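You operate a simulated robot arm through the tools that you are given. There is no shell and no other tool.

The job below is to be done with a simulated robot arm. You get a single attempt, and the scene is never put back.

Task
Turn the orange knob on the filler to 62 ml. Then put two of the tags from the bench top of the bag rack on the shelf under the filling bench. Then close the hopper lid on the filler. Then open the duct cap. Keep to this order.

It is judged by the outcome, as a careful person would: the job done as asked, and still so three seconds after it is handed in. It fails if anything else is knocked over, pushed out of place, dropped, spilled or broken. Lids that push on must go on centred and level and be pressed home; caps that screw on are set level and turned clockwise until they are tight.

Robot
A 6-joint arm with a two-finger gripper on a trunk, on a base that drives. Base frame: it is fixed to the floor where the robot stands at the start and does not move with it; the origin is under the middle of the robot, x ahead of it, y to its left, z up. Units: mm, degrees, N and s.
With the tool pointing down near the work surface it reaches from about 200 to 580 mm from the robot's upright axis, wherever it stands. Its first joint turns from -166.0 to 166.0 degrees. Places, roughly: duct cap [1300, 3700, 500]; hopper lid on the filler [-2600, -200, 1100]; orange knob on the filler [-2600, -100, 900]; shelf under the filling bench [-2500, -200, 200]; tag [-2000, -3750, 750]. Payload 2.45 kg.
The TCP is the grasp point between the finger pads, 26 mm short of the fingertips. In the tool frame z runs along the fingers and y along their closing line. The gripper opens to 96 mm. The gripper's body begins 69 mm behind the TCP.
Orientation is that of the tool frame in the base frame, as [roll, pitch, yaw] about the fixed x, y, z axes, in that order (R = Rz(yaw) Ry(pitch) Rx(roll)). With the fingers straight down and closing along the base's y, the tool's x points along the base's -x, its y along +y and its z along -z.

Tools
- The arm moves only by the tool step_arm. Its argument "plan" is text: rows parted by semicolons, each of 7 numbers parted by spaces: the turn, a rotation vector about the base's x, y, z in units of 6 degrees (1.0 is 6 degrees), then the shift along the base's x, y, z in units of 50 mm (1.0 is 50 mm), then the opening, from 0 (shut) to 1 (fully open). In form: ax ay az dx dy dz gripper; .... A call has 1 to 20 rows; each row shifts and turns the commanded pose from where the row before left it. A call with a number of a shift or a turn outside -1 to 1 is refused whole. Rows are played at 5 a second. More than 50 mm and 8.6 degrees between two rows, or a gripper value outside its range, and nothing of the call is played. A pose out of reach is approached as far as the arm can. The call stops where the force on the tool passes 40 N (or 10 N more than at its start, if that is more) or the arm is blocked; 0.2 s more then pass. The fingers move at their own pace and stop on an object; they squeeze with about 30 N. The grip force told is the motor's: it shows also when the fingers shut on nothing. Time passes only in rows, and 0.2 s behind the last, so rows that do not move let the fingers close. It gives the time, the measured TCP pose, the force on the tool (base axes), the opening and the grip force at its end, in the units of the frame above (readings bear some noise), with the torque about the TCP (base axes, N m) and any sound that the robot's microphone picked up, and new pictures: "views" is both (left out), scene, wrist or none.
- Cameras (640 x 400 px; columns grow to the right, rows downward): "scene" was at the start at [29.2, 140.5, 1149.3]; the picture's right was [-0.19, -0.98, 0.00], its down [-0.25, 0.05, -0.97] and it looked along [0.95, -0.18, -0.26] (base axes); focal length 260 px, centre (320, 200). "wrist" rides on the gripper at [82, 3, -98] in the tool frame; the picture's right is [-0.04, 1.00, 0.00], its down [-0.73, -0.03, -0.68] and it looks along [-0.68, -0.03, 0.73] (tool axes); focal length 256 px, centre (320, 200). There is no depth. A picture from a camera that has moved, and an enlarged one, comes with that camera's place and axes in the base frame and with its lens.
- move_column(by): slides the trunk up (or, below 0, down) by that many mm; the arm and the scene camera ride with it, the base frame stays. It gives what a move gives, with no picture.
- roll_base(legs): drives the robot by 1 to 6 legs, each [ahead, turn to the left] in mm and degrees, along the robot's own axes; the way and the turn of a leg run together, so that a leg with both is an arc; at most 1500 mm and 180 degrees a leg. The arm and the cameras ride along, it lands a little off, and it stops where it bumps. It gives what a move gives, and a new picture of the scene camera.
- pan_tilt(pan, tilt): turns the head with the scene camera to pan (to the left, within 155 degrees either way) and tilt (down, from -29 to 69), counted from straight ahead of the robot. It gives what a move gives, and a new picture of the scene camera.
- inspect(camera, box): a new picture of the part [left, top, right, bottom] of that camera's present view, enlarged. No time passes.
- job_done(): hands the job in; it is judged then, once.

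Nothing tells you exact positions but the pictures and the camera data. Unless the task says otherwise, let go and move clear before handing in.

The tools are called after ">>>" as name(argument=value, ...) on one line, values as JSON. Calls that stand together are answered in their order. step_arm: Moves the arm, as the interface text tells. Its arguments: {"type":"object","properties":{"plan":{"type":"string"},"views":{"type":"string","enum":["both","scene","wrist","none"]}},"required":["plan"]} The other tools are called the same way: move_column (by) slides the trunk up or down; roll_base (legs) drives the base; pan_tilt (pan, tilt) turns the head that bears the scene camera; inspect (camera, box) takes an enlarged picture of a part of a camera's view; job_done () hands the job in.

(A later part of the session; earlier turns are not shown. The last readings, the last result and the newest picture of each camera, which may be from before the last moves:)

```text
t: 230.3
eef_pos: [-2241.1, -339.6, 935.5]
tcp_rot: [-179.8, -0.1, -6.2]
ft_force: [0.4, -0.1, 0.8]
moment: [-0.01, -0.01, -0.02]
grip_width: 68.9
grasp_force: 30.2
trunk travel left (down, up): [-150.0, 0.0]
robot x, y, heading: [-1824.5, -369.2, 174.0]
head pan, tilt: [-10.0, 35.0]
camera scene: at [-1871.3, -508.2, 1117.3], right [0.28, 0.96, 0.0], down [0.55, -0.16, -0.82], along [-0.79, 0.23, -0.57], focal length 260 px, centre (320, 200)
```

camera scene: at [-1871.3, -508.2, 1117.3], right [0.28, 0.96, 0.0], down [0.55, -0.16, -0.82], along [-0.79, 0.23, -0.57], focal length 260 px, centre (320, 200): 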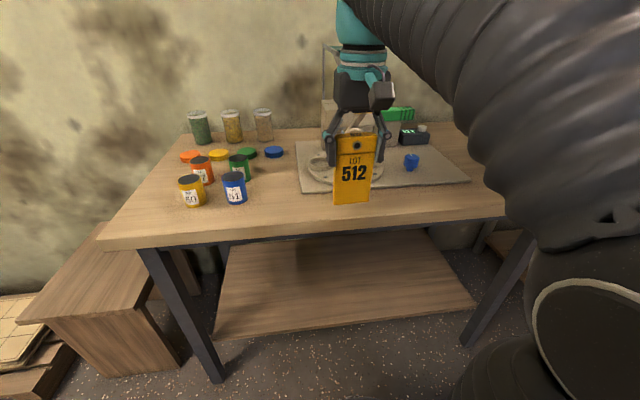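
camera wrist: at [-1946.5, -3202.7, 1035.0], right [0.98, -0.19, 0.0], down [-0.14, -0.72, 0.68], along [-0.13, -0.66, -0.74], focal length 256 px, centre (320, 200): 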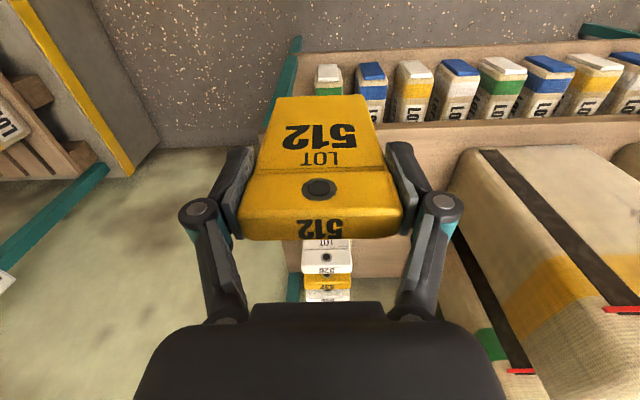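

>>> roll_base(legs=[[0, -2], [-72, 0]])

>>> pan_tilt(pan=0, tilt=50)

>>> step_arm(plan="0 0 1 0.3 -0.04 0 0.4; 0 0 1 0 0 0 0.4; 0 0 1 0 0 0 0.4; 0 0 1 0 0 0 0.4; 0 0 1 0 0 0 0.4; 0 0 1 0 0 0 0.4; 0 0 1 0 0 0 0.4; 0 0 1 0 0 0 0.4; 0 0 1 0 0 0 0.4; 0 0 1 0 0 0 0.4; 0 0 1 0 0 0 0.4; 0 0 1 0 0 0 0.4; 0 0 1 0 0 0 0.4; 0 0 1 0 0 0 0.4; 0 0 1 0 0 0 0.4", views="none")

>>> move_column(by=-150)

```text
t: 231.7
eef_pos: [-2167.5, -335.1, 937.5]
tcp_rot: [-179.9, -0.2, -8.4]
ft_force: [-0.5, 0.2, 0.0]
moment: [0.0, 0.03, -0.04]
grip_width: 68.9
grasp_force: 30.1
trunk travel left (down, up): [-150.0, 0.0]
robot x, y, heading: [-1753.4, -380.3, 171.9]
head pan, tilt: [-10.0, 35.0]
camera scene: at [-1804.5, -516.8, 1117.3], right [0.31, 0.95, 0.0], down [0.55, -0.18, -0.82], along [-0.78, 0.25, -0.57], focal length 260 px, centre (320, 200)
```

scene: 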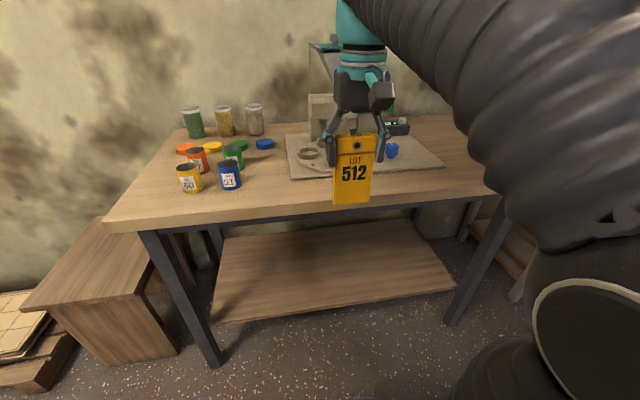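

```text
t: 232.5
eef_pos: [-2167.1, -335.4, 937.3]
tcp_rot: [-179.9, -0.2, -8.2]
ft_force: [-0.2, 0.5, -0.7]
moment: [-0.01, 0.01, 0.01]
grip_width: 69.2
grasp_force: 29.7
trunk travel left (down, up): [-150.0, 0.0]
robot x, y, heading: [-1757.0, -378.6, 172.2]
head pan, tilt: [0.0, 50.0]
camera scene: at [-1797.0, -533.3, 1095.6], right [0.14, 0.99, 0.0], down [0.76, -0.11, -0.64], along [-0.64, 0.09, -0.77], focal length 260 px, centre (320, 200)
```

scene: 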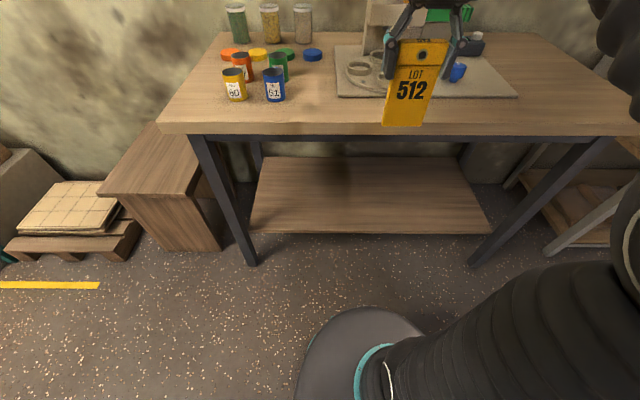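

```text
t: 235.7
eef_pos: [-2150.9, -338.9, 936.7]
tcp_rot: [-179.9, -0.2, 81.8]
ft_force: [1.1, -0.4, 0.0]
moment: [-0.02, 0.02, 0.03]
grip_width: 68.9
grasp_force: 30.1
trunk travel left (down, up): [-150.0, 0.0]
robot x, y, heading: [-1759.2, -382.5, 171.8]
head pan, tilt: [0.0, 50.0]
```

```text
t: 237.4
eef_pos: [-2152.4, -336.8, 786.5]
tcp_rot: [-179.9, -0.3, 81.6]
ft_force: [0.2, 0.5, 0.4]
moment: [0.0, 0.0, 0.0]
grip_width: 68.8
grasp_force: 29.8
trunk travel left (down, up): [0.0, 150.0]
robot x, y, heading: [-1756.9, -380.2, 171.9]
head pan, tilt: [0.0, 50.0]
```

Lowering the tag in front of the bench, well clear of its edge.

>>> step_arm(plan="0 0 0 0 0 -0.9 0.4; 0 0 0 0 0 -0.9 0.4; 0 0 0 0 0 -0.9 0.4; 0 0 0 0 0 -0.9 0.4; 0 0 0 0 0 -0.9 0.4; 0 0 0 0 0 -0.9 0.4; 0 0 0 0 0 -0.9 0.4; 0 0 0 0 0 -0.9 0.4; 0 0 0 0 0 -0.9 0.4; 0 0 0 0 0 -0.9 0.4; 0 0 0 0 0 0 0.4", views="both")

```text
t: 239.8
eef_pos: [-2151.9, -338.7, 336.6]
tcp_rot: [-179.9, -0.2, 81.7]
ft_force: [0.6, -0.2, 0.2]
moment: [-0.02, 0.0, 0.0]
grip_width: 69.0
grasp_force: 30.2
trunk travel left (down, up): [0.0, 150.0]
robot x, y, heading: [-1753.2, -377.1, 171.8]
head pan, tilt: [0.0, 50.0]
camera scene: at [-1796.9, -533.3, 945.5], right [0.14, 0.99, 0.0], down [0.76, -0.11, -0.64], along [-0.64, 0.09, -0.77], focal length 260 px, centre (320, 200)
camera wrist: at [-2136.7, -257.6, 434.2], right [0.98, -0.18, 0.0], down [-0.13, -0.72, 0.68], along [-0.13, -0.67, -0.74], focal length 256 px, centre (320, 200)
```

scene: 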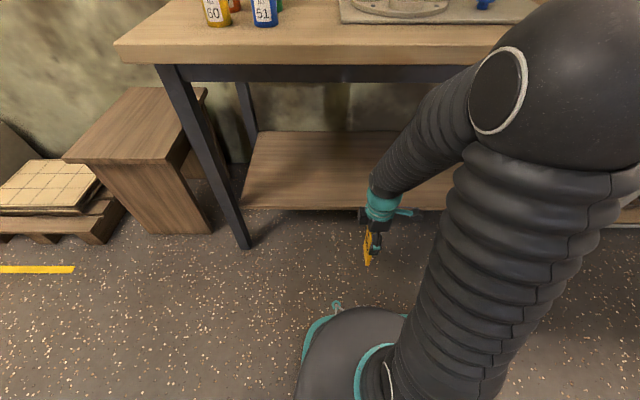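
wrist: 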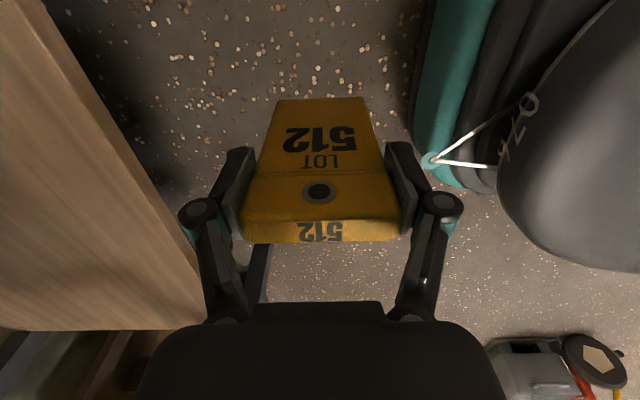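

Now extending forward over the shelf in stages.

>>> step_arm(plan="0 0 0 -0.6 0.084 0 0.4; 0 0 0 -0.6 0.084 0 0.4; 0 0 0 -0.6 0.084 0 0.4; 0 0 0 -0.6 0.084 0 0.4; 0 0 0 -0.6 0.084 0 0.4; 0 0 0 -0.6 0.084 0 0.4; 0 0 0 -0.5 0.07 0 0.4", views="both")

```text
t: 241.4
eef_pos: [-2358.1, -308.7, 337.1]
tcp_rot: [-179.5, -0.1, 81.6]
ft_force: [-1.2, 0.2, 0.0]
moment: [0.0, 0.0, -0.03]
grip_width: 35.8
grasp_force: 0.1
trunk travel left (down, up): [0.0, 150.0]
robot x, y, heading: [-1754.1, -380.4, 172.0]
head pan, tilt: [0.0, 50.0]
camera scene: at [-1797.0, -533.3, 945.6], right [0.14, 0.99, 0.0], down [0.76, -0.11, -0.64], along [-0.64, 0.09, -0.77], focal length 260 px, centre (320, 200)
camera wrist: at [-2343.4, -228.0, 436.3], right [0.98, -0.18, -0.01], down [-0.13, -0.72, 0.68], along [-0.13, -0.67, -0.74], focal length 256 px, centre (320, 200)
```

scene: 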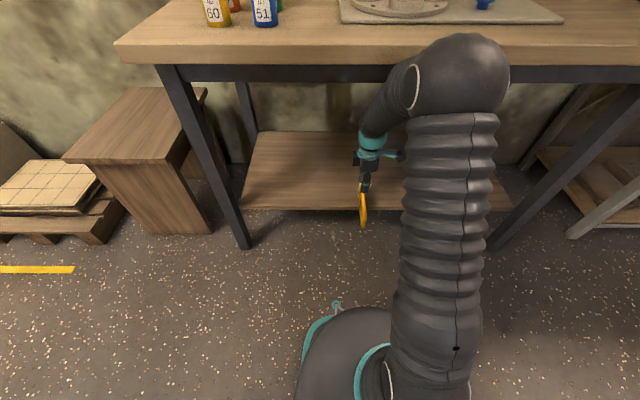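
wrist: 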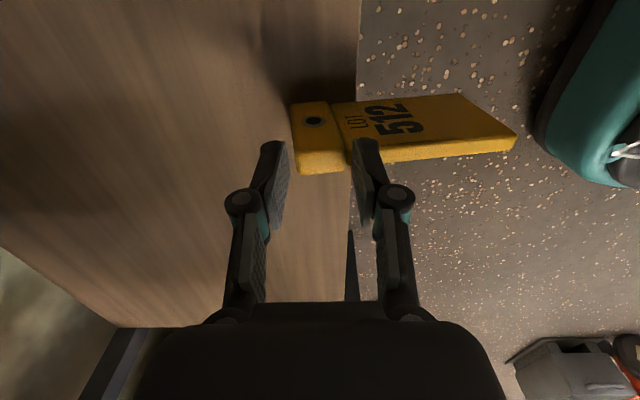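

The tag has caught the shelf's edge and is slipping. Time only passes in rows, so I'll inspect closely before doing anything.

>>> inspect(camera="scene", box=[310, 110, 430, 250])

>>> inspect(camera="wrist", box=[240, 60, 560, 260])

```text
2.86 times, centred on (370, 180) of scene
camera zoom: at [-1797.0, -533.3, 945.6], right [0.14, 0.99, 0.0], down [0.76, -0.11, -0.64], along [-0.64, 0.09, -0.77], focal length 743 px, centre (177, 257)
```

zoom: 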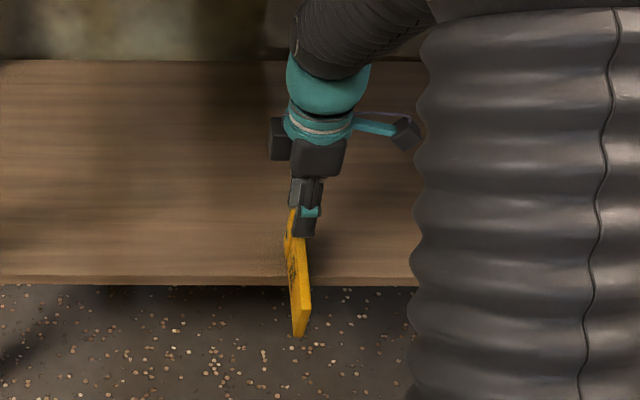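

```text
2.00 times, centred on (400, 160) of wrist
camera zoom: at [-2343.4, -228.0, 436.3], right [0.98, -0.18, -0.01], down [-0.13, -0.72, 0.68], along [-0.13, -0.67, -0.74], focal length 512 px, centre (160, 280)
```

zoom: 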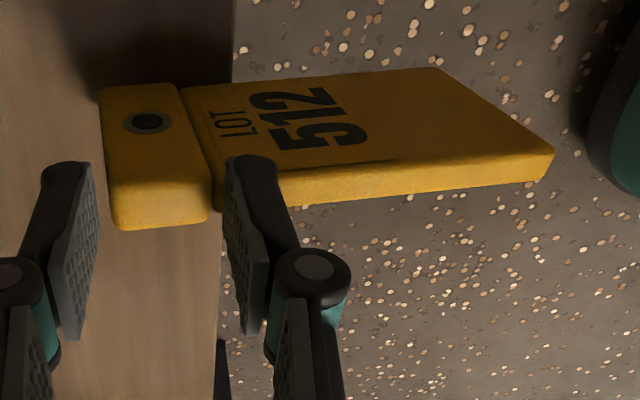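

The tag is loose, lying half on the shelf edge beside the fingers. I'll hold still for one short step and see where it comes to rest.

>>> step_arm(plan="0 0 0 0 0 0 0.4", views="both")

```text
t: 241.8
eef_pos: [-2357.7, -309.4, 337.6]
tcp_rot: [-179.9, -0.2, 81.7]
ft_force: [-0.3, 0.2, 2.7]
moment: [-0.04, -0.08, -0.03]
grip_width: 38.9
grasp_force: 0.4
trunk travel left (down, up): [0.0, 150.0]
robot x, y, heading: [-1752.4, -382.4, 171.8]
head pan, tilt: [0.0, 50.0]
camera scene: at [-1797.1, -533.3, 945.5], right [0.14, 0.99, 0.0], down [0.76, -0.11, -0.64], along [-0.64, 0.09, -0.77], focal length 260 px, centre (320, 200)
camera wrist: at [-2342.5, -228.2, 435.9], right [0.98, -0.18, 0.0], down [-0.13, -0.72, 0.68], along [-0.13, -0.67, -0.74], focal length 256 px, centre (320, 200)
```

scene: 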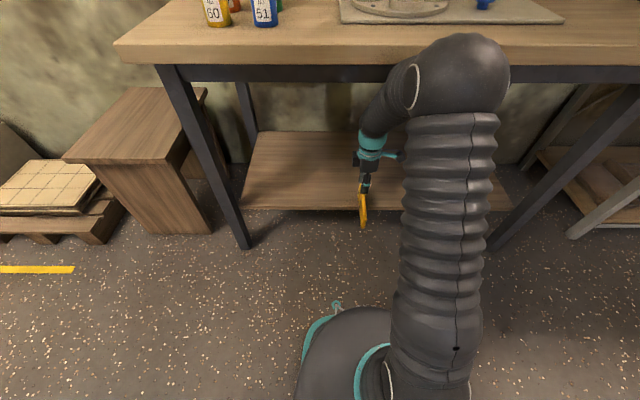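
wrist: 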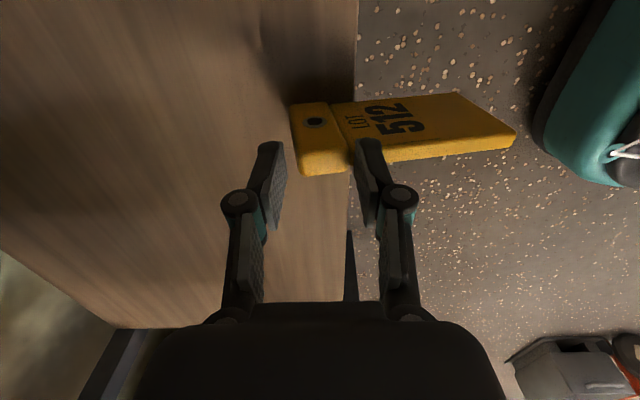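

The tag is at rest: it stands on its long edge, half over the shelf edge, pinned under the robot-side fingertip. So the shelf top is really at about z=243. Let me look closely before securing it.

>>> inspect(camera="wrist", box=[270, 70, 430, 170])

>>> inspect(camera="wrist", box=[390, 80, 550, 180])

>>> inspect(camera="scene", box=[340, 150, 400, 240])

```text
4.00 times, centred on (350, 120) of wrist
camera zoom: at [-2342.5, -228.2, 435.9], right [0.98, -0.18, 0.0], down [-0.13, -0.72, 0.68], along [-0.13, -0.67, -0.74], focal length 1024 px, centre (200, 520)
```

zoom: 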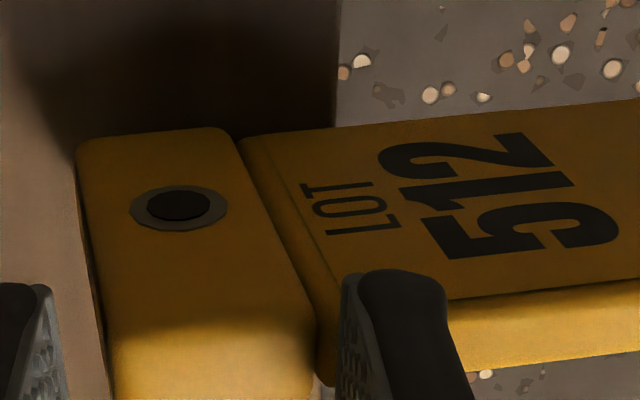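

```text
4.00 times, centred on (470, 130) of wrist
camera zoom: at [-2342.5, -228.2, 435.9], right [0.98, -0.18, 0.0], down [-0.13, -0.72, 0.68], along [-0.13, -0.67, -0.74], focal length 1024 px, centre (-280, 480)
```

zoom: 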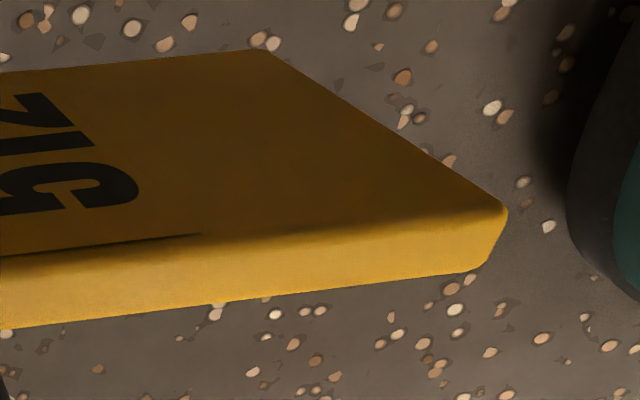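

```text
4.44 times, centred on (370, 195) of scene
camera zoom: at [-1797.1, -533.3, 945.5], right [0.14, 0.99, 0.0], down [0.76, -0.11, -0.64], along [-0.64, 0.09, -0.77], focal length 1156 px, centre (98, 222)
```

zoom: 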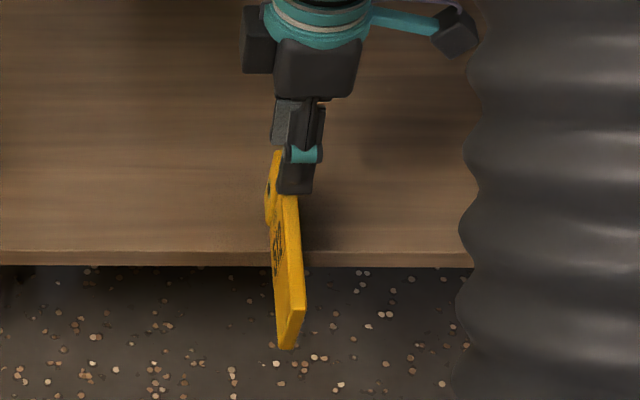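

The tag hangs on the shelf edge, held only by the fingertip. I'll press down slightly with that finger to pin it flat on the shelf, reading the force.

>>> step_arm(plan="0 0 0 0 0 -0.06 0.4; 0 0 0 0 0 -0.04 0.4", views="both")

```text
t: 242.4
eef_pos: [-2358.6, -308.4, 334.0]
tcp_rot: [-179.5, -0.1, 81.7]
ft_force: [-1.0, 0.7, 14.4]
moment: [-0.07, -0.24, 0.02]
grip_width: 37.7
grasp_force: 0.0
trunk travel left (down, up): [0.0, 150.0]
robot x, y, heading: [-1756.3, -380.5, 171.8]
head pan, tilt: [0.0, 50.0]
camera scene: at [-1796.2, -533.4, 946.0], right [0.14, 0.99, 0.0], down [0.76, -0.11, -0.64], along [-0.64, 0.09, -0.77], focal length 260 px, centre (320, 200)
camera wrist: at [-2342.8, -228.0, 433.3], right [0.98, -0.18, -0.01], down [-0.13, -0.72, 0.68], along [-0.13, -0.67, -0.74], focal length 256 px, centre (320, 200)
```

scene: 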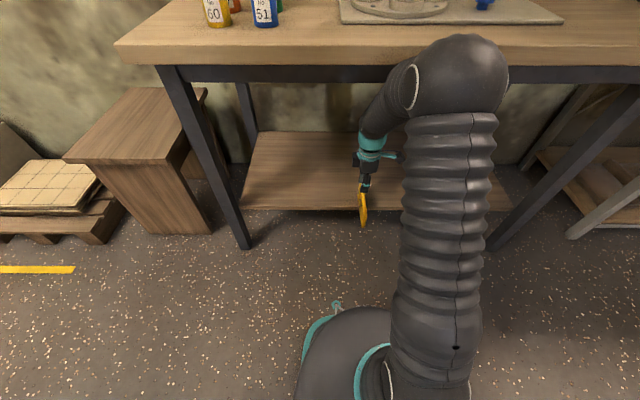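
wrist: 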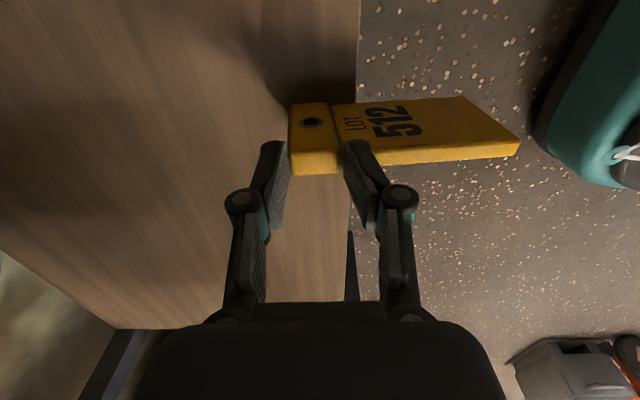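

Pinned with 14 N. Now I'll drag it a little deeper with the finger and see if it follows.

>>> step_arm(plan="0 0 0 -0.1 0.014 0 0.4; 0 0 0 -0.1 0.014 0 0.4; 0 0 0 -0.1 0.014 0 0.4", views="both")

```text
t: 243.2
eef_pos: [-2371.9, -307.8, 333.2]
tcp_rot: [-179.9, -0.3, 81.7]
ft_force: [5.0, 0.6, 16.0]
moment: [-0.14, -0.49, 0.02]
grip_width: 45.3
grasp_force: 4.0
trunk travel left (down, up): [0.0, 150.0]
robot x, y, heading: [-1752.0, -380.4, 171.8]
head pan, tilt: [0.0, 50.0]
camera scene: at [-1796.3, -533.4, 945.7], right [0.14, 0.99, 0.0], down [0.76, -0.11, -0.64], along [-0.64, 0.09, -0.77], focal length 260 px, centre (320, 200)
camera wrist: at [-2357.3, -226.4, 431.7], right [0.98, -0.18, 0.0], down [-0.13, -0.72, 0.68], along [-0.13, -0.67, -0.74], focal length 256 px, centre (320, 200)
```

scene: 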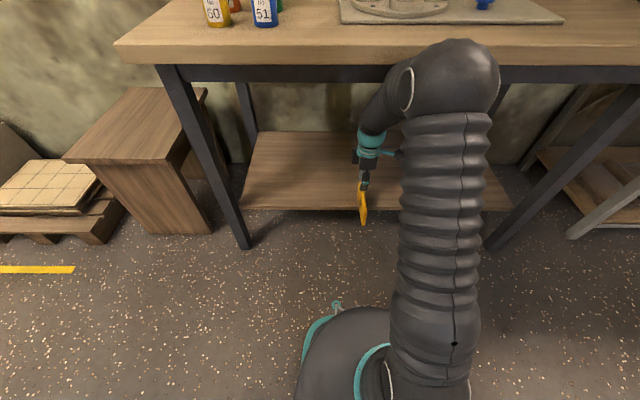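
wrist: 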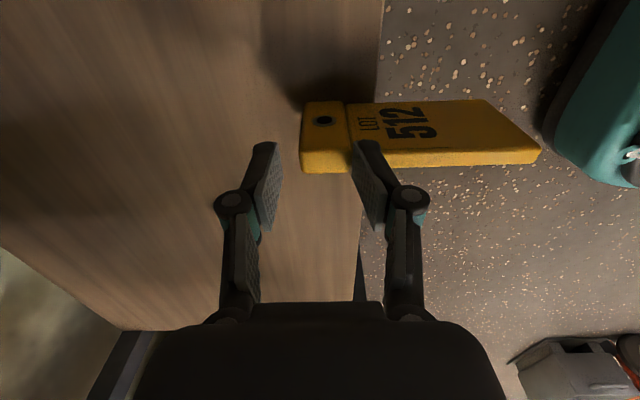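

>>> step_arm(plan="0 0 0 0 0 0.03 0.4; 0 0 0 -0.1 0.014 0 0.4; 0 0 0 -0.1 0.014 0 0.4; 0 0 0 -0.1 0.014 0 0.4", views="wrist")

```text
t: 244.2
eef_pos: [-2387.2, -305.6, 334.1]
tcp_rot: [-179.9, -0.2, 81.8]
ft_force: [6.8, -1.0, 21.1]
moment: [-0.15, -0.73, 0.0]
grip_width: 46.5
grasp_force: 5.8
trunk travel left (down, up): [0.0, 150.0]
robot x, y, heading: [-1751.2, -383.8, 171.8]
head pan, tilt: [0.0, 50.0]
camera wrist: at [-2372.1, -224.7, 433.0], right [0.98, -0.18, 0.0], down [-0.13, -0.72, 0.68], along [-0.13, -0.67, -0.74], focal length 256 px, centre (320, 200)
```

wrist: 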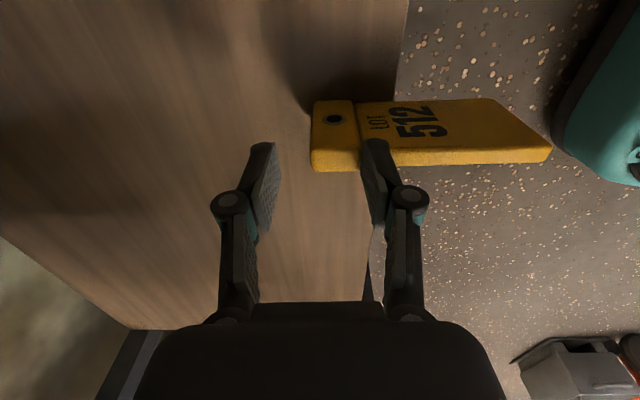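

The tag is following. Continuing to push it deeper.

>>> step_arm(plan="0 0 0 0 0 0.03 0.4; 0 0 0 -0.1 0.014 0 0.4; 0 0 0 -0.1 0.014 0 0.4; 0 0 0 -0.1 0.014 0 0.4; 0 0 0 -0.1 0.014 0 0.4; 0 0 0 -0.1 0.014 0 0.4", views="wrist")

```text
t: 245.6
eef_pos: [-2410.5, -301.1, 334.9]
tcp_rot: [-179.7, -0.3, 81.7]
ft_force: [0.4, 0.1, -0.4]
moment: [0.02, -0.02, -0.01]
grip_width: 38.6
grasp_force: 0.1
trunk travel left (down, up): [0.0, 150.0]
robot x, y, heading: [-1750.8, -380.6, 171.9]
head pan, tilt: [0.0, 50.0]
camera wrist: at [-2396.5, -220.4, 434.5], right [0.98, -0.18, 0.0], down [-0.13, -0.72, 0.68], along [-0.13, -0.67, -0.74], focal length 256 px, centre (320, 200)
```

wrist: 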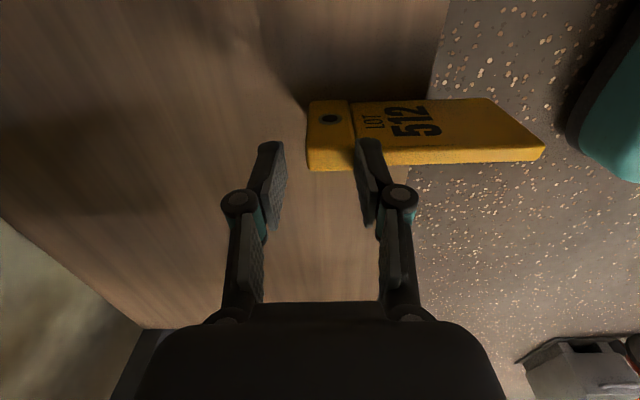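

The tag has slid deeper and now stands with its middle well over the shelf. Let me look at how it stands.

>>> inspect(camera="wrist", box=[280, 70, 560, 245])

>>> inspect(camera="scene", box=[330, 140, 410, 240])

```text
2.29 times, centred on (420, 158) of wrist
camera zoom: at [-2396.5, -220.4, 434.5], right [0.98, -0.18, 0.0], down [-0.13, -0.72, 0.68], along [-0.13, -0.67, -0.74], focal length 585 px, centre (91, 297)
```

zoom: 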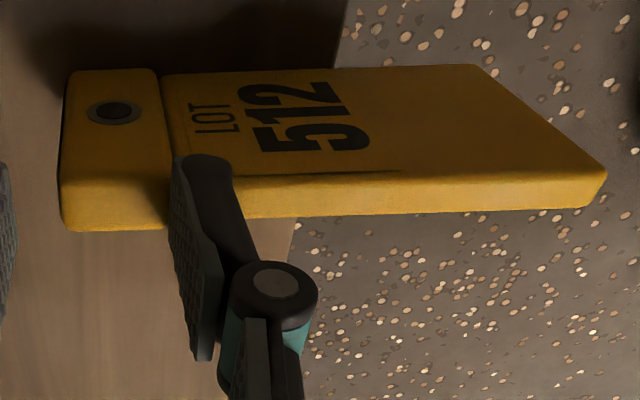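

```text
4.00 times, centred on (370, 190) of scene
camera zoom: at [-1795.5, -533.5, 945.3], right [0.14, 0.99, 0.0], down [0.76, -0.11, -0.64], along [-0.64, 0.09, -0.77], focal length 1041 px, centre (120, 240)
```

zoom: 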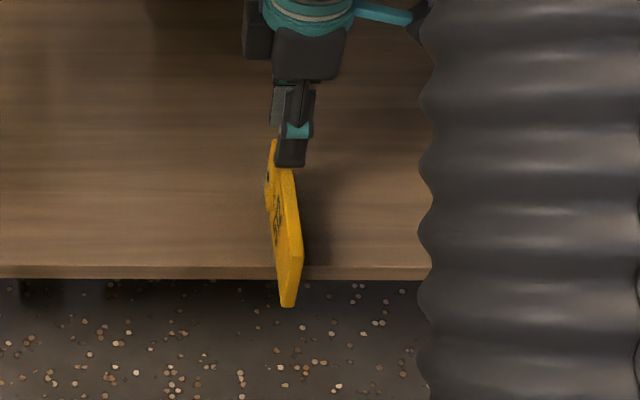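

>>> step_arm(plan="0 0 0 0 0 -0.02 0.4; 0 0 0 -0.12 0.017 0 0.4; 0 0 0 -0.12 0.017 0 0.4; 0 0 0 -0.12 0.017 0 0.4; 0 0 0 -0.12 0.017 0 0.4; 0 0 0 -0.12 0.017 0 0.4", views="wrist")

```text
t: 247.0
eef_pos: [-2429.2, -298.3, 349.6]
tcp_rot: [-179.2, -0.1, 81.9]
ft_force: [-1.0, 0.4, -0.4]
moment: [-0.02, -0.03, 0.04]
grip_width: 38.0
grasp_force: 0.1
trunk travel left (down, up): [0.0, 150.0]
robot x, y, heading: [-1756.9, -380.8, 172.2]
head pan, tilt: [0.0, 50.0]
camera wrist: at [-2413.2, -217.7, 448.7], right [0.98, -0.18, -0.02], down [-0.12, -0.73, 0.68], along [-0.14, -0.66, -0.74], focal length 256 px, centre (320, 200)
```

wrist: 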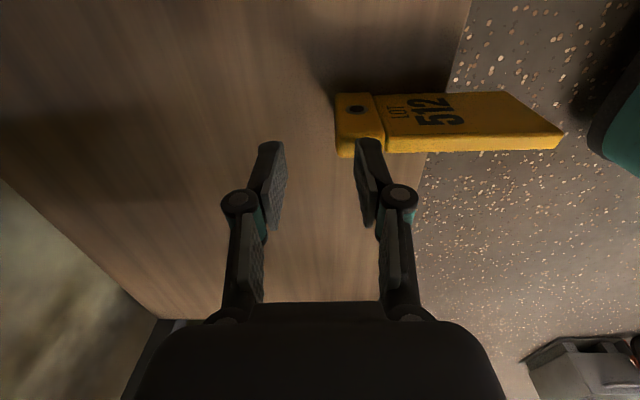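

The tool has risen unexpectedly, perhaps the forearm is touching the bench frame. I'll retract a little and check.

>>> step_arm(plan="0 0 0 0.3 -0.042 0.05 0.4; 0 0 0 0.3 -0.042 0 0.4", views="both")

```text
t: 247.6
eef_pos: [-2415.1, -300.5, 336.2]
tcp_rot: [-179.9, -0.2, 81.7]
ft_force: [-0.3, -0.2, 3.2]
moment: [-0.02, -0.04, -0.01]
grip_width: 38.4
grasp_force: 0.2
trunk travel left (down, up): [0.0, 150.0]
robot x, y, heading: [-1757.7, -382.6, 171.8]
head pan, tilt: [0.0, 50.0]
camera scene: at [-1764.1, -538.0, 953.3], right [0.14, 0.99, 0.0], down [0.73, -0.1, -0.67], along [-0.66, 0.09, -0.74], focal length 260 px, centre (320, 200)
camera wrist: at [-2400.3, -219.6, 434.2], right [0.98, -0.18, 0.0], down [-0.13, -0.72, 0.68], along [-0.12, -0.67, -0.74], focal length 256 px, centre (320, 200)
```

scene: 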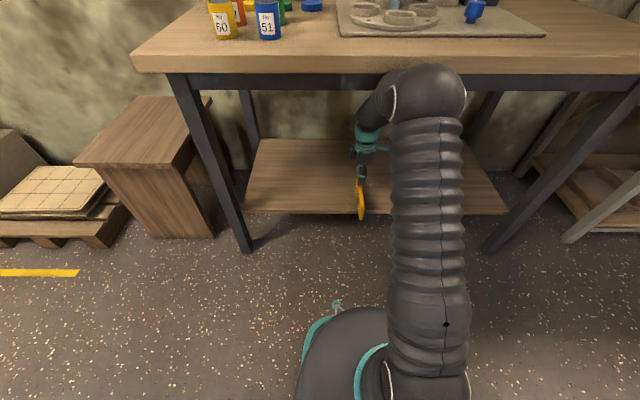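
wrist: 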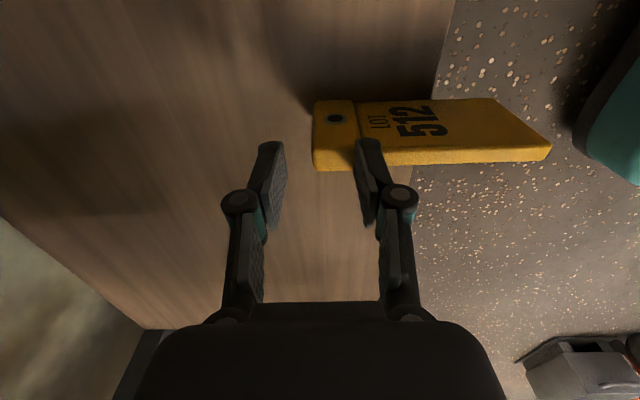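

The robot is being tilted back, so the forearm is against the bench frame. I'll lift off the tag and pull back right away.

>>> step_arm(plan="0 0 0 0.3 -0.042 0.15 0.4; 0 0 0 0.4 -0.056 0.1 0.4; 0 0 0 0.4 -0.056 0.1 0.4", views="both")

```text
t: 248.4
eef_pos: [-2356.6, -307.5, 354.5]
tcp_rot: [-179.9, -0.2, 81.7]
ft_force: [-0.3, 1.2, -0.6]
moment: [0.0, 0.01, -0.01]
grip_width: 39.2
grasp_force: 0.2
trunk travel left (down, up): [0.0, 150.0]
robot x, y, heading: [-1756.7, -382.7, 172.0]
head pan, tilt: [0.0, 50.0]
camera scene: at [-1797.5, -533.2, 945.5], right [0.14, 0.99, 0.0], down [0.76, -0.11, -0.64], along [-0.64, 0.09, -0.77], focal length 260 px, centre (320, 200)
camera wrist: at [-2342.0, -227.3, 452.4], right [0.98, -0.18, 0.0], down [-0.13, -0.72, 0.68], along [-0.13, -0.67, -0.74], focal length 256 px, centre (320, 200)
```

scene: 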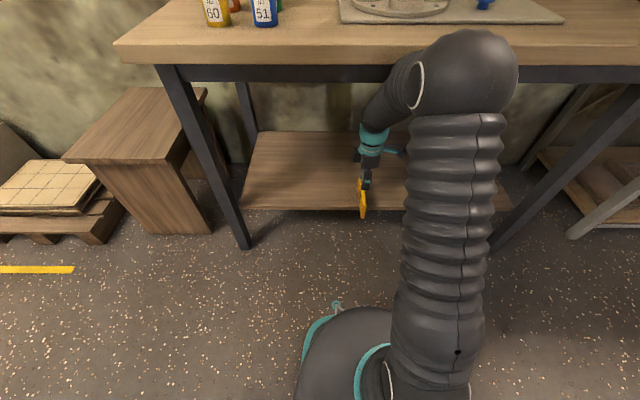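
wrist: 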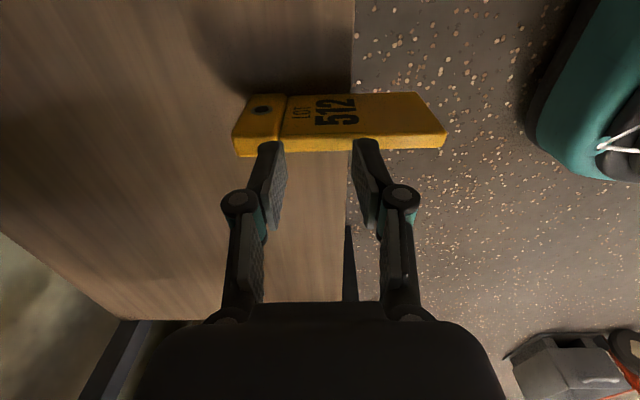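

>>> inspect(camera="wrist", box=[220, 70, 460, 220])

```text
2.67 times, centred on (340, 145) of wrist
camera zoom: at [-2342.0, -227.3, 452.4], right [0.98, -0.18, 0.0], down [-0.13, -0.72, 0.68], along [-0.13, -0.67, -0.74], focal length 683 px, centre (267, 347)
```

zoom: 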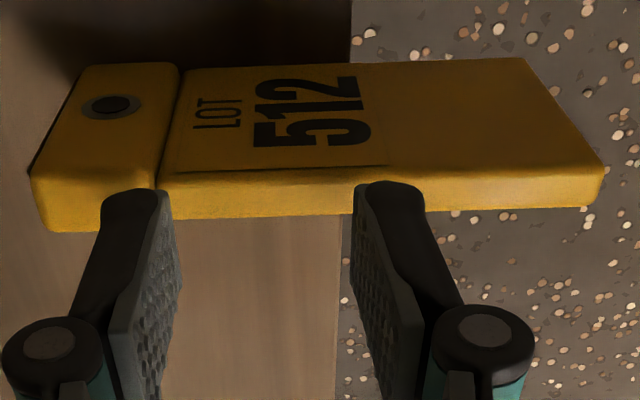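

The tag stands on its long edge, 13 mm past balance, with the shelf edge at s≈2267 and shelf top at z=240. I'll go round behind its near end with closed fingers and push it fully onto the shelf.

>>> step_arm(plan="0 0 0 0 0 0.4 0.4; 0 0 0 0.8 -0.19 0 0.4; 0 0 0 0.8 -0.19 0 0; 0 0 0 0.8 -0.19 0 0; 0 0 0 0 0 -0.8 0; 0 0 0 0 0 -0.9 0; 0 0 0 0 0 0 0", views="both")

```text
t: 250.0
eef_pos: [-2238.4, -335.8, 288.6]
tcp_rot: [-179.9, -0.2, 81.6]
ft_force: [0.4, 1.3, -0.2]
moment: [0.03, 0.02, -0.02]
grip_width: 0.0
grasp_force: 28.4
trunk travel left (down, up): [0.0, 150.0]
robot x, y, heading: [-1752.0, -378.2, 172.0]
head pan, tilt: [0.0, 50.0]
camera scene: at [-1797.0, -533.3, 945.5], right [0.14, 0.99, 0.0], down [0.76, -0.11, -0.64], along [-0.64, 0.09, -0.77], focal length 260 px, centre (320, 200)
camera wrist: at [-2222.9, -255.8, 387.0], right [0.98, -0.18, 0.0], down [-0.13, -0.72, 0.68], along [-0.13, -0.67, -0.74], focal length 256 px, centre (320, 200)
```

scene: 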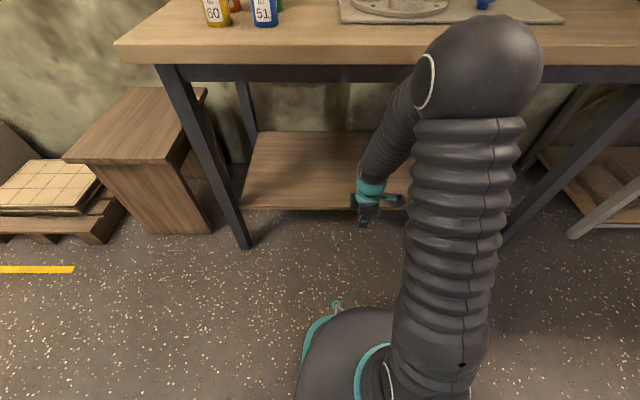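
wrist: 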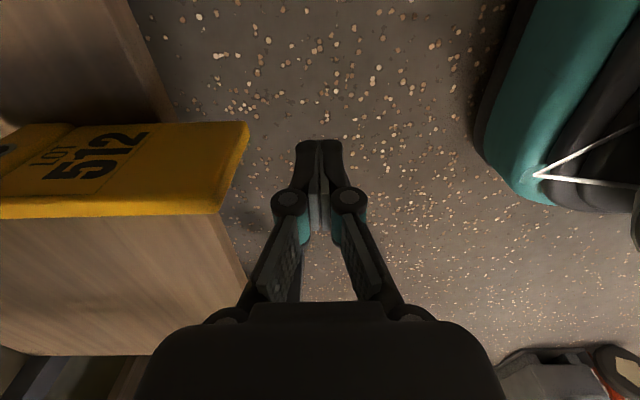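

Aligned with the tag's end. Pushing slowly along its axis.

>>> step_arm(plan="0 0 0 -0.25 0.0446 0 0; 0 0 0 -0.25 0.0446 0 0; 0 0 0 -0.2 0.0357 0 0; 0 0 0 -0.15 0.0268 0 0; 0 0 0 -0.15 0.0268 0 0; 0 0 0 -0.15 0.0268 0 0", views="wrist")

```text
t: 251.4
eef_pos: [-2296.1, -325.9, 289.2]
tcp_rot: [-179.9, -0.1, 81.7]
ft_force: [0.0, -0.2, 0.3]
moment: [0.04, -0.03, -0.01]
grip_width: 0.0
grasp_force: 28.4
trunk travel left (down, up): [0.0, 150.0]
robot x, y, heading: [-1757.3, -380.0, 172.0]
head pan, tilt: [0.0, 50.0]
camera wrist: at [-2280.0, -245.9, 387.6], right [0.98, -0.18, 0.0], down [-0.13, -0.72, 0.68], along [-0.12, -0.67, -0.74], focal length 256 px, centre (320, 200)
```

wrist: 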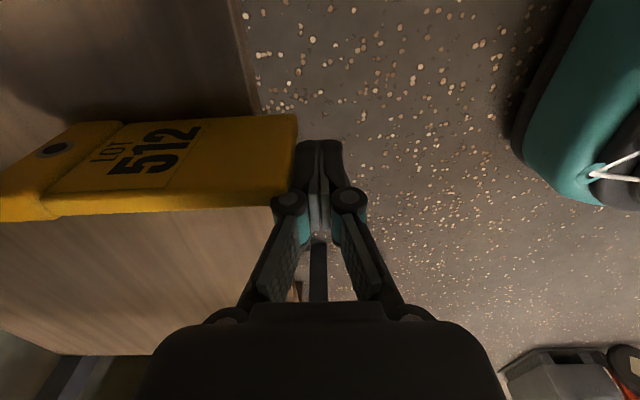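

Contact made and the tag is sliding in. Continuing the push.

>>> step_arm(plan="0 0 0 -0.17 0.03 0 0; 0 0 0 -0.17 0.03 0 0; 0 0 0 -0.17 0.03 0 0; 0 0 0 -0.17 0.03 0 0; 0 0 0 -0.17 0.03 0 0; 0 0 0 -0.17 0.03 0 0", views="both")

```text
t: 252.8
eef_pos: [-2346.8, -318.6, 289.5]
tcp_rot: [-179.9, -0.2, 81.6]
ft_force: [0.1, -0.6, -0.5]
moment: [-0.02, 0.04, -0.02]
grip_width: 0.0
grasp_force: 28.7
trunk travel left (down, up): [0.0, 150.0]
robot x, y, heading: [-1756.2, -378.2, 172.0]
head pan, tilt: [0.0, 50.0]
camera scene: at [-1797.0, -533.3, 945.5], right [0.14, 0.99, 0.0], down [0.76, -0.11, -0.64], along [-0.64, 0.09, -0.77], focal length 260 px, centre (320, 200)
camera wrist: at [-2330.9, -237.2, 387.6], right [0.98, -0.18, 0.0], down [-0.13, -0.72, 0.68], along [-0.12, -0.67, -0.74], focal length 256 px, centre (320, 200)
```

scene: 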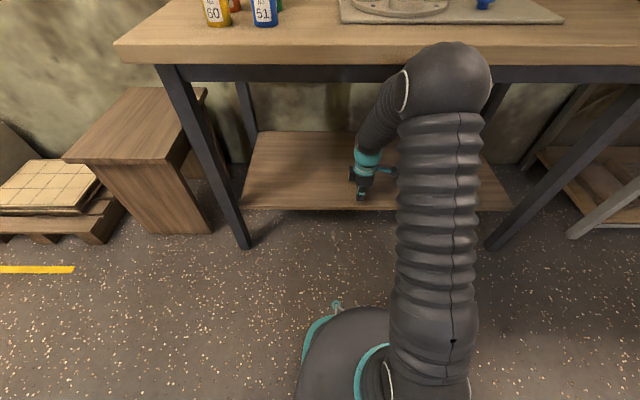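
wrist: 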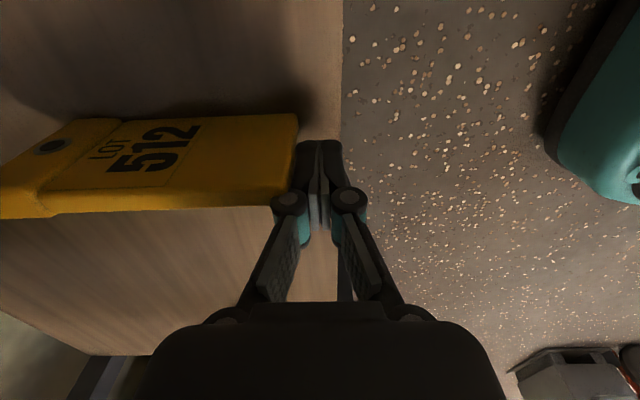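

>>> step_arm(plan="0 0 0 -0.17 0.03 0 0; 0 0 0 -0.17 0.03 0 0; 0 0 0 0.2 -0.035 0 0; 0 0 0 0.6 -0.1 0 0; 0 0 0 0.8 -0.13 0 0; 0 0 0 0.8 -0.13 0 0", views="both")

```text
t: 254.2
eef_pos: [-2242.8, -334.2, 287.4]
tcp_rot: [-179.9, -0.1, 81.8]
ft_force: [0.7, -0.3, 0.0]
moment: [0.0, 0.01, 0.02]
grip_width: 0.2
grasp_force: 28.3
trunk travel left (down, up): [0.0, 150.0]
robot x, y, heading: [-1756.0, -379.7, 171.8]
head pan, tilt: [0.0, 50.0]
camera scene: at [-1797.1, -533.3, 945.5], right [0.14, 0.99, 0.0], down [0.76, -0.11, -0.64], along [-0.64, 0.09, -0.77], focal length 260 px, centre (320, 200)
camera wrist: at [-2227.6, -253.5, 386.9], right [0.98, -0.18, 0.0], down [-0.13, -0.72, 0.68], along [-0.13, -0.67, -0.74], focal length 256 px, centre (320, 200)
```

scene: 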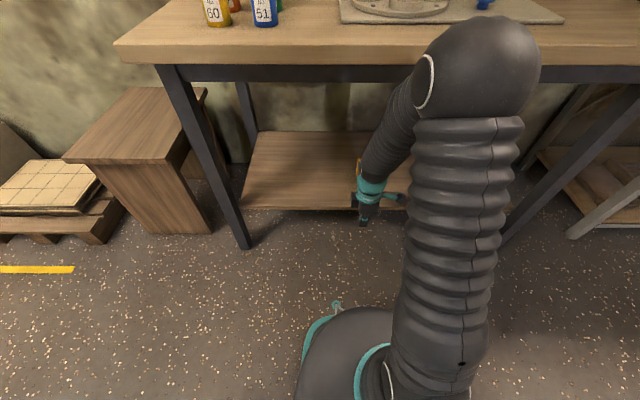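
wrist: 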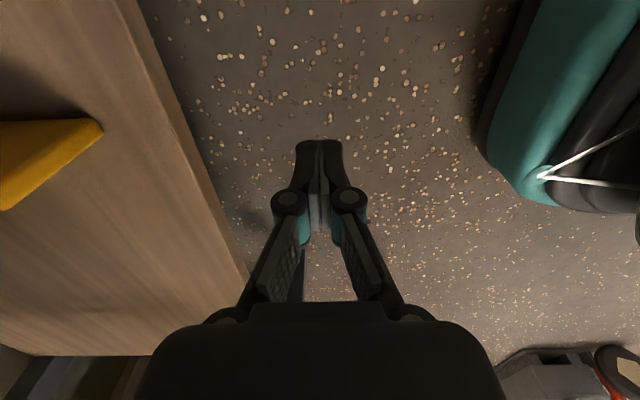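

Tag 512 now stands fully on the shelf, about 38 mm inside the edge. Since the shelf is higher than I thought (z=240), I may be able to reach under it for tag 502 with the arm stretched out flat. I'll back off and test that posture in free space.

>>> roll_base(legs=[[-260, 0]])

>>> step_arm(plan="0 0 0 -0.8 0.11 -0.2 0; 0 0 0 -0.8 0.11 -0.2 0; 0.139 0.99 0 -0.8 0.11 -0.2 0; 0.139 0.99 0 -0.8 0.11 -0.2 0; 0.139 0.99 0 -0.8 0.11 -0.2 0; 0.139 0.99 0 -0.6 0.084 -0.2 0; 0.139 0.99 0 -0.4 0.056 -0.2 0", views="both")

```text
t: 256.1
eef_pos: [-1988.6, -369.7, 287.8]
tcp_rot: [-179.9, -0.2, 81.7]
ft_force: [0.2, -0.5, -0.5]
moment: [0.03, 0.01, -0.01]
grip_width: 0.2
grasp_force: 28.4
trunk travel left (down, up): [0.0, 150.0]
robot x, y, heading: [-1499.7, -421.8, 171.7]
head pan, tilt: [0.0, 50.0]
camera scene: at [-1544.1, -569.5, 945.5], right [0.14, 0.99, 0.0], down [0.76, -0.11, -0.64], along [-0.64, 0.09, -0.77], focal length 260 px, centre (320, 200)
```

scene: 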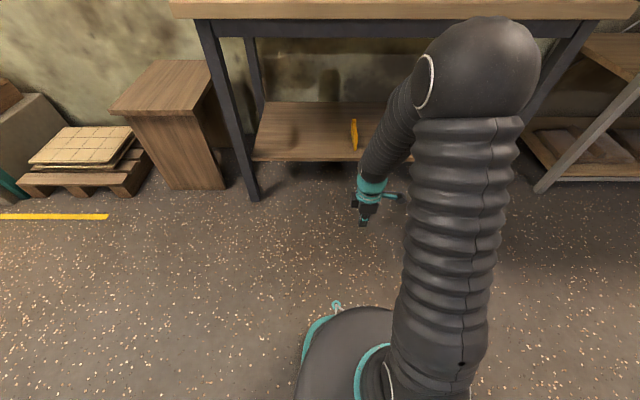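

```text
t: 257.7
eef_pos: [-2240.7, -335.2, 220.2]
tcp_rot: [-149.7, 0.2, 81.7]
ft_force: [0.5, 0.0, -0.7]
moment: [0.01, 0.03, 0.01]
grip_width: 0.0
grasp_force: 28.6
trunk travel left (down, up): [0.0, 150.0]
robot x, y, heading: [-1503.6, -412.4, 172.0]
head pan, tilt: [0.0, 50.0]
camera scene: at [-1544.1, -569.5, 945.6], right [0.14, 0.99, 0.0], down [0.76, -0.11, -0.64], along [-0.64, 0.09, -0.77], focal length 260 px, centre (320, 200)
camera wrist: at [-2176.8, -260.9, 302.6], right [0.85, -0.17, -0.5], down [0.21, -0.77, 0.6], along [-0.49, -0.62, -0.62], focal length 256 px, centre (320, 200)
```

scene: 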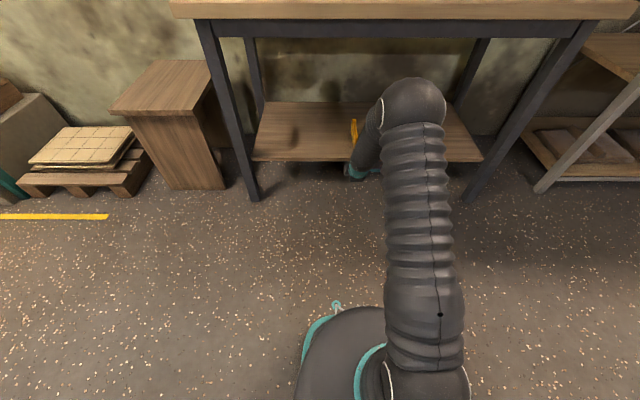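
wrist: 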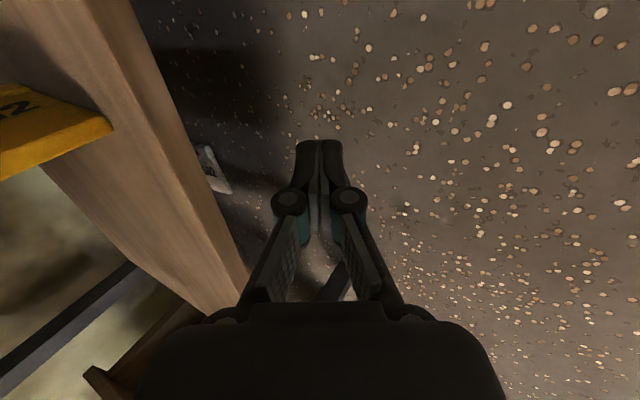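

The stretched posture works so far (X≈744 at z=220). I'll shift the robot left, in line with tag 502, and stand further back to stretch the arm out low in free space.

>>> roll_base(legs=[[0, -51.7], [-368, 0], [0, 51.7]])

```text
t: 264.7
eef_pos: [-2055.6, -661.6, 219.3]
tcp_rot: [-150.0, 0.1, 82.0]
ft_force: [0.3, 0.1, 0.6]
moment: [-0.02, 0.01, 0.0]
grip_width: 0.0
grasp_force: 28.4
trunk travel left (down, up): [0.0, 150.0]
robot x, y, heading: [-1316.9, -738.2, 172.2]
head pan, tilt: [0.0, 50.0]
camera scene: at [-1358.4, -890.9, 945.5], right [0.14, 0.99, 0.0], down [0.76, -0.1, -0.64], along [-0.64, 0.09, -0.77], focal length 260 px, centre (320, 200)
```

scene: 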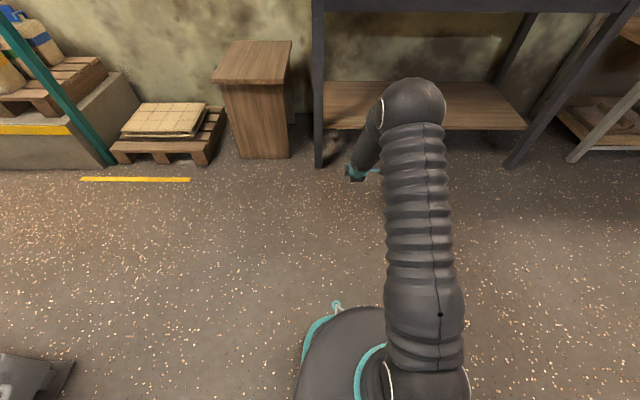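

>>> step_arm(plan="0.039 0.277 0 -0.693 0.0974 -0.47 0; 0.039 0.277 0 -0.693 0.0974 -0.47 0; 0.039 0.277 0 -0.693 0.0974 -0.47 0; 0.0695 0.495 0 -0.535 0.075 -0.33 0; 0.0695 0.495 0 -0.535 0.075 -0.33 0; 0.0695 0.495 0 -0.535 0.075 -0.33 0", views="both")

```text
t: 266.1
eef_pos: [-2239.6, -633.3, 99.2]
tcp_rot: [-135.9, 0.2, 82.1]
ft_force: [-0.8, -0.6, 0.5]
moment: [-0.03, -0.07, -0.03]
grip_width: 0.1
grasp_force: 28.7
trunk travel left (down, up): [0.0, 150.0]
robot x, y, heading: [-1315.7, -737.6, 171.9]
head pan, tilt: [0.0, 50.0]
camera scene: at [-1358.3, -890.9, 945.6], right [0.14, 0.99, 0.0], down [0.76, -0.1, -0.64], along [-0.64, 0.09, -0.77], focal length 260 px, centre (320, 200)
camera wrist: at [-2158.5, -561.4, 167.9], right [0.7, -0.14, -0.7], down [0.35, -0.79, 0.51], along [-0.62, -0.6, -0.51], focal length 256 px, centre (320, 200)
```

scene: 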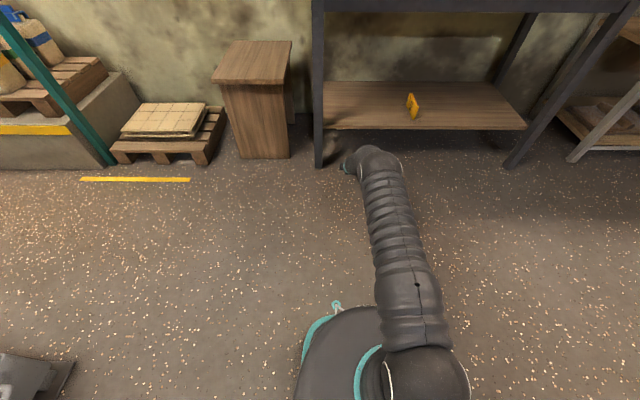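
wrist: 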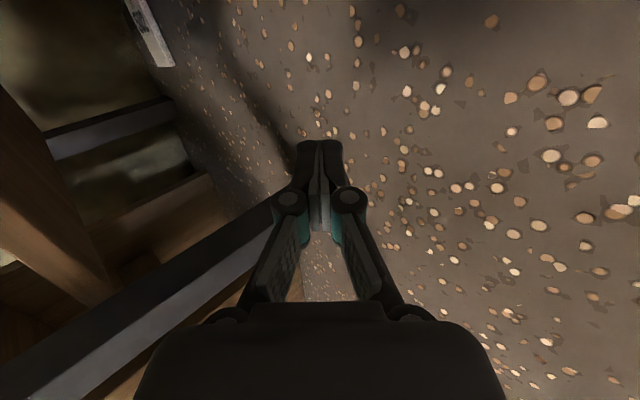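

The arm stretches out well. Continuing flatter and lower.

>>> step_arm(plan="0.0695 0.495 0 -0.5 0.07 -0.35 0; 0.0695 0.495 0 -0.5 0.07 -0.35 0; 0.08 0.58 0 -0.35 0.049 -0.2 0; 0.08 0.58 0 -0.35 0.049 -0.2 0", views="both")

```text
t: 267.1
eef_pos: [-2303.3, -624.4, 49.6]
tcp_rot: [-122.8, 0.1, 82.1]
ft_force: [-0.3, 0.2, 0.2]
moment: [0.0, -0.05, -0.01]
grip_width: 0.1
grasp_force: 28.7
out of reach, approached as far as the arm can: row 3, 4
trunk travel left (down, up): [0.0, 150.0]
robot x, y, heading: [-1316.2, -736.9, 172.2]
head pan, tilt: [0.0, 50.0]
camera scene: at [-1358.4, -890.9, 945.6], right [0.14, 0.99, 0.0], down [0.76, -0.1, -0.64], along [-0.64, 0.09, -0.77], focal length 260 px, centre (320, 200)
camera wrist: at [-2209.5, -554.9, 101.2], right [0.53, -0.12, -0.84], down [0.45, -0.8, 0.39], along [-0.72, -0.59, -0.37], focal length 256 px, centre (320, 200)
```

scene: 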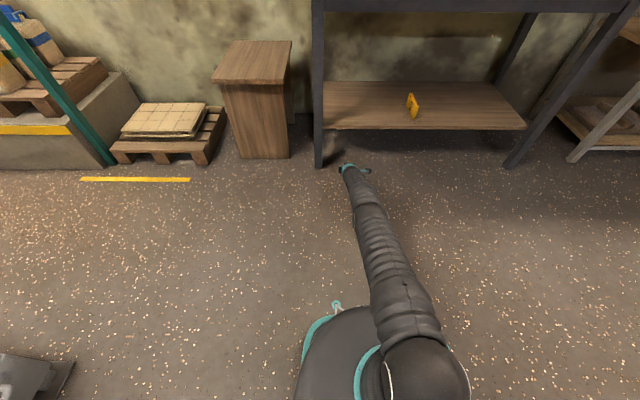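
wrist: 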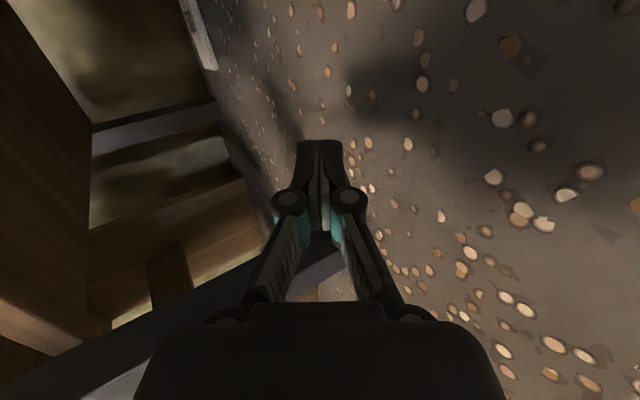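

The arm is fully stretched at a low slope. I'll take a close look at tag 502 from here to refine its position.

>>> inspect(camera="wrist", box=[150, 0, 310, 100])

```text
4.00 times, centred on (230, 50) of wrist
camera zoom: at [-2209.5, -554.9, 101.2], right [0.53, -0.12, -0.84], down [0.45, -0.8, 0.39], along [-0.72, -0.59, -0.37], focal length 1024 px, centre (680, 800)
```

zoom: 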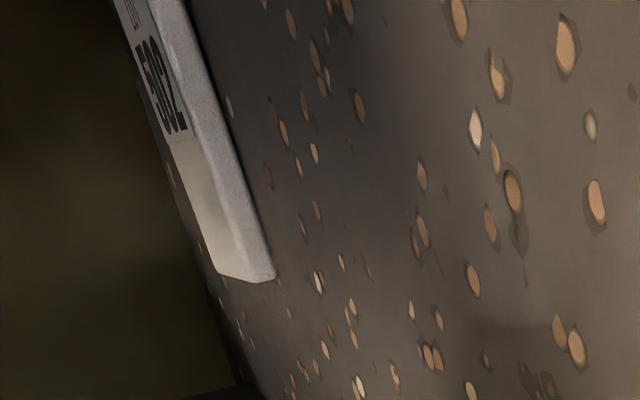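

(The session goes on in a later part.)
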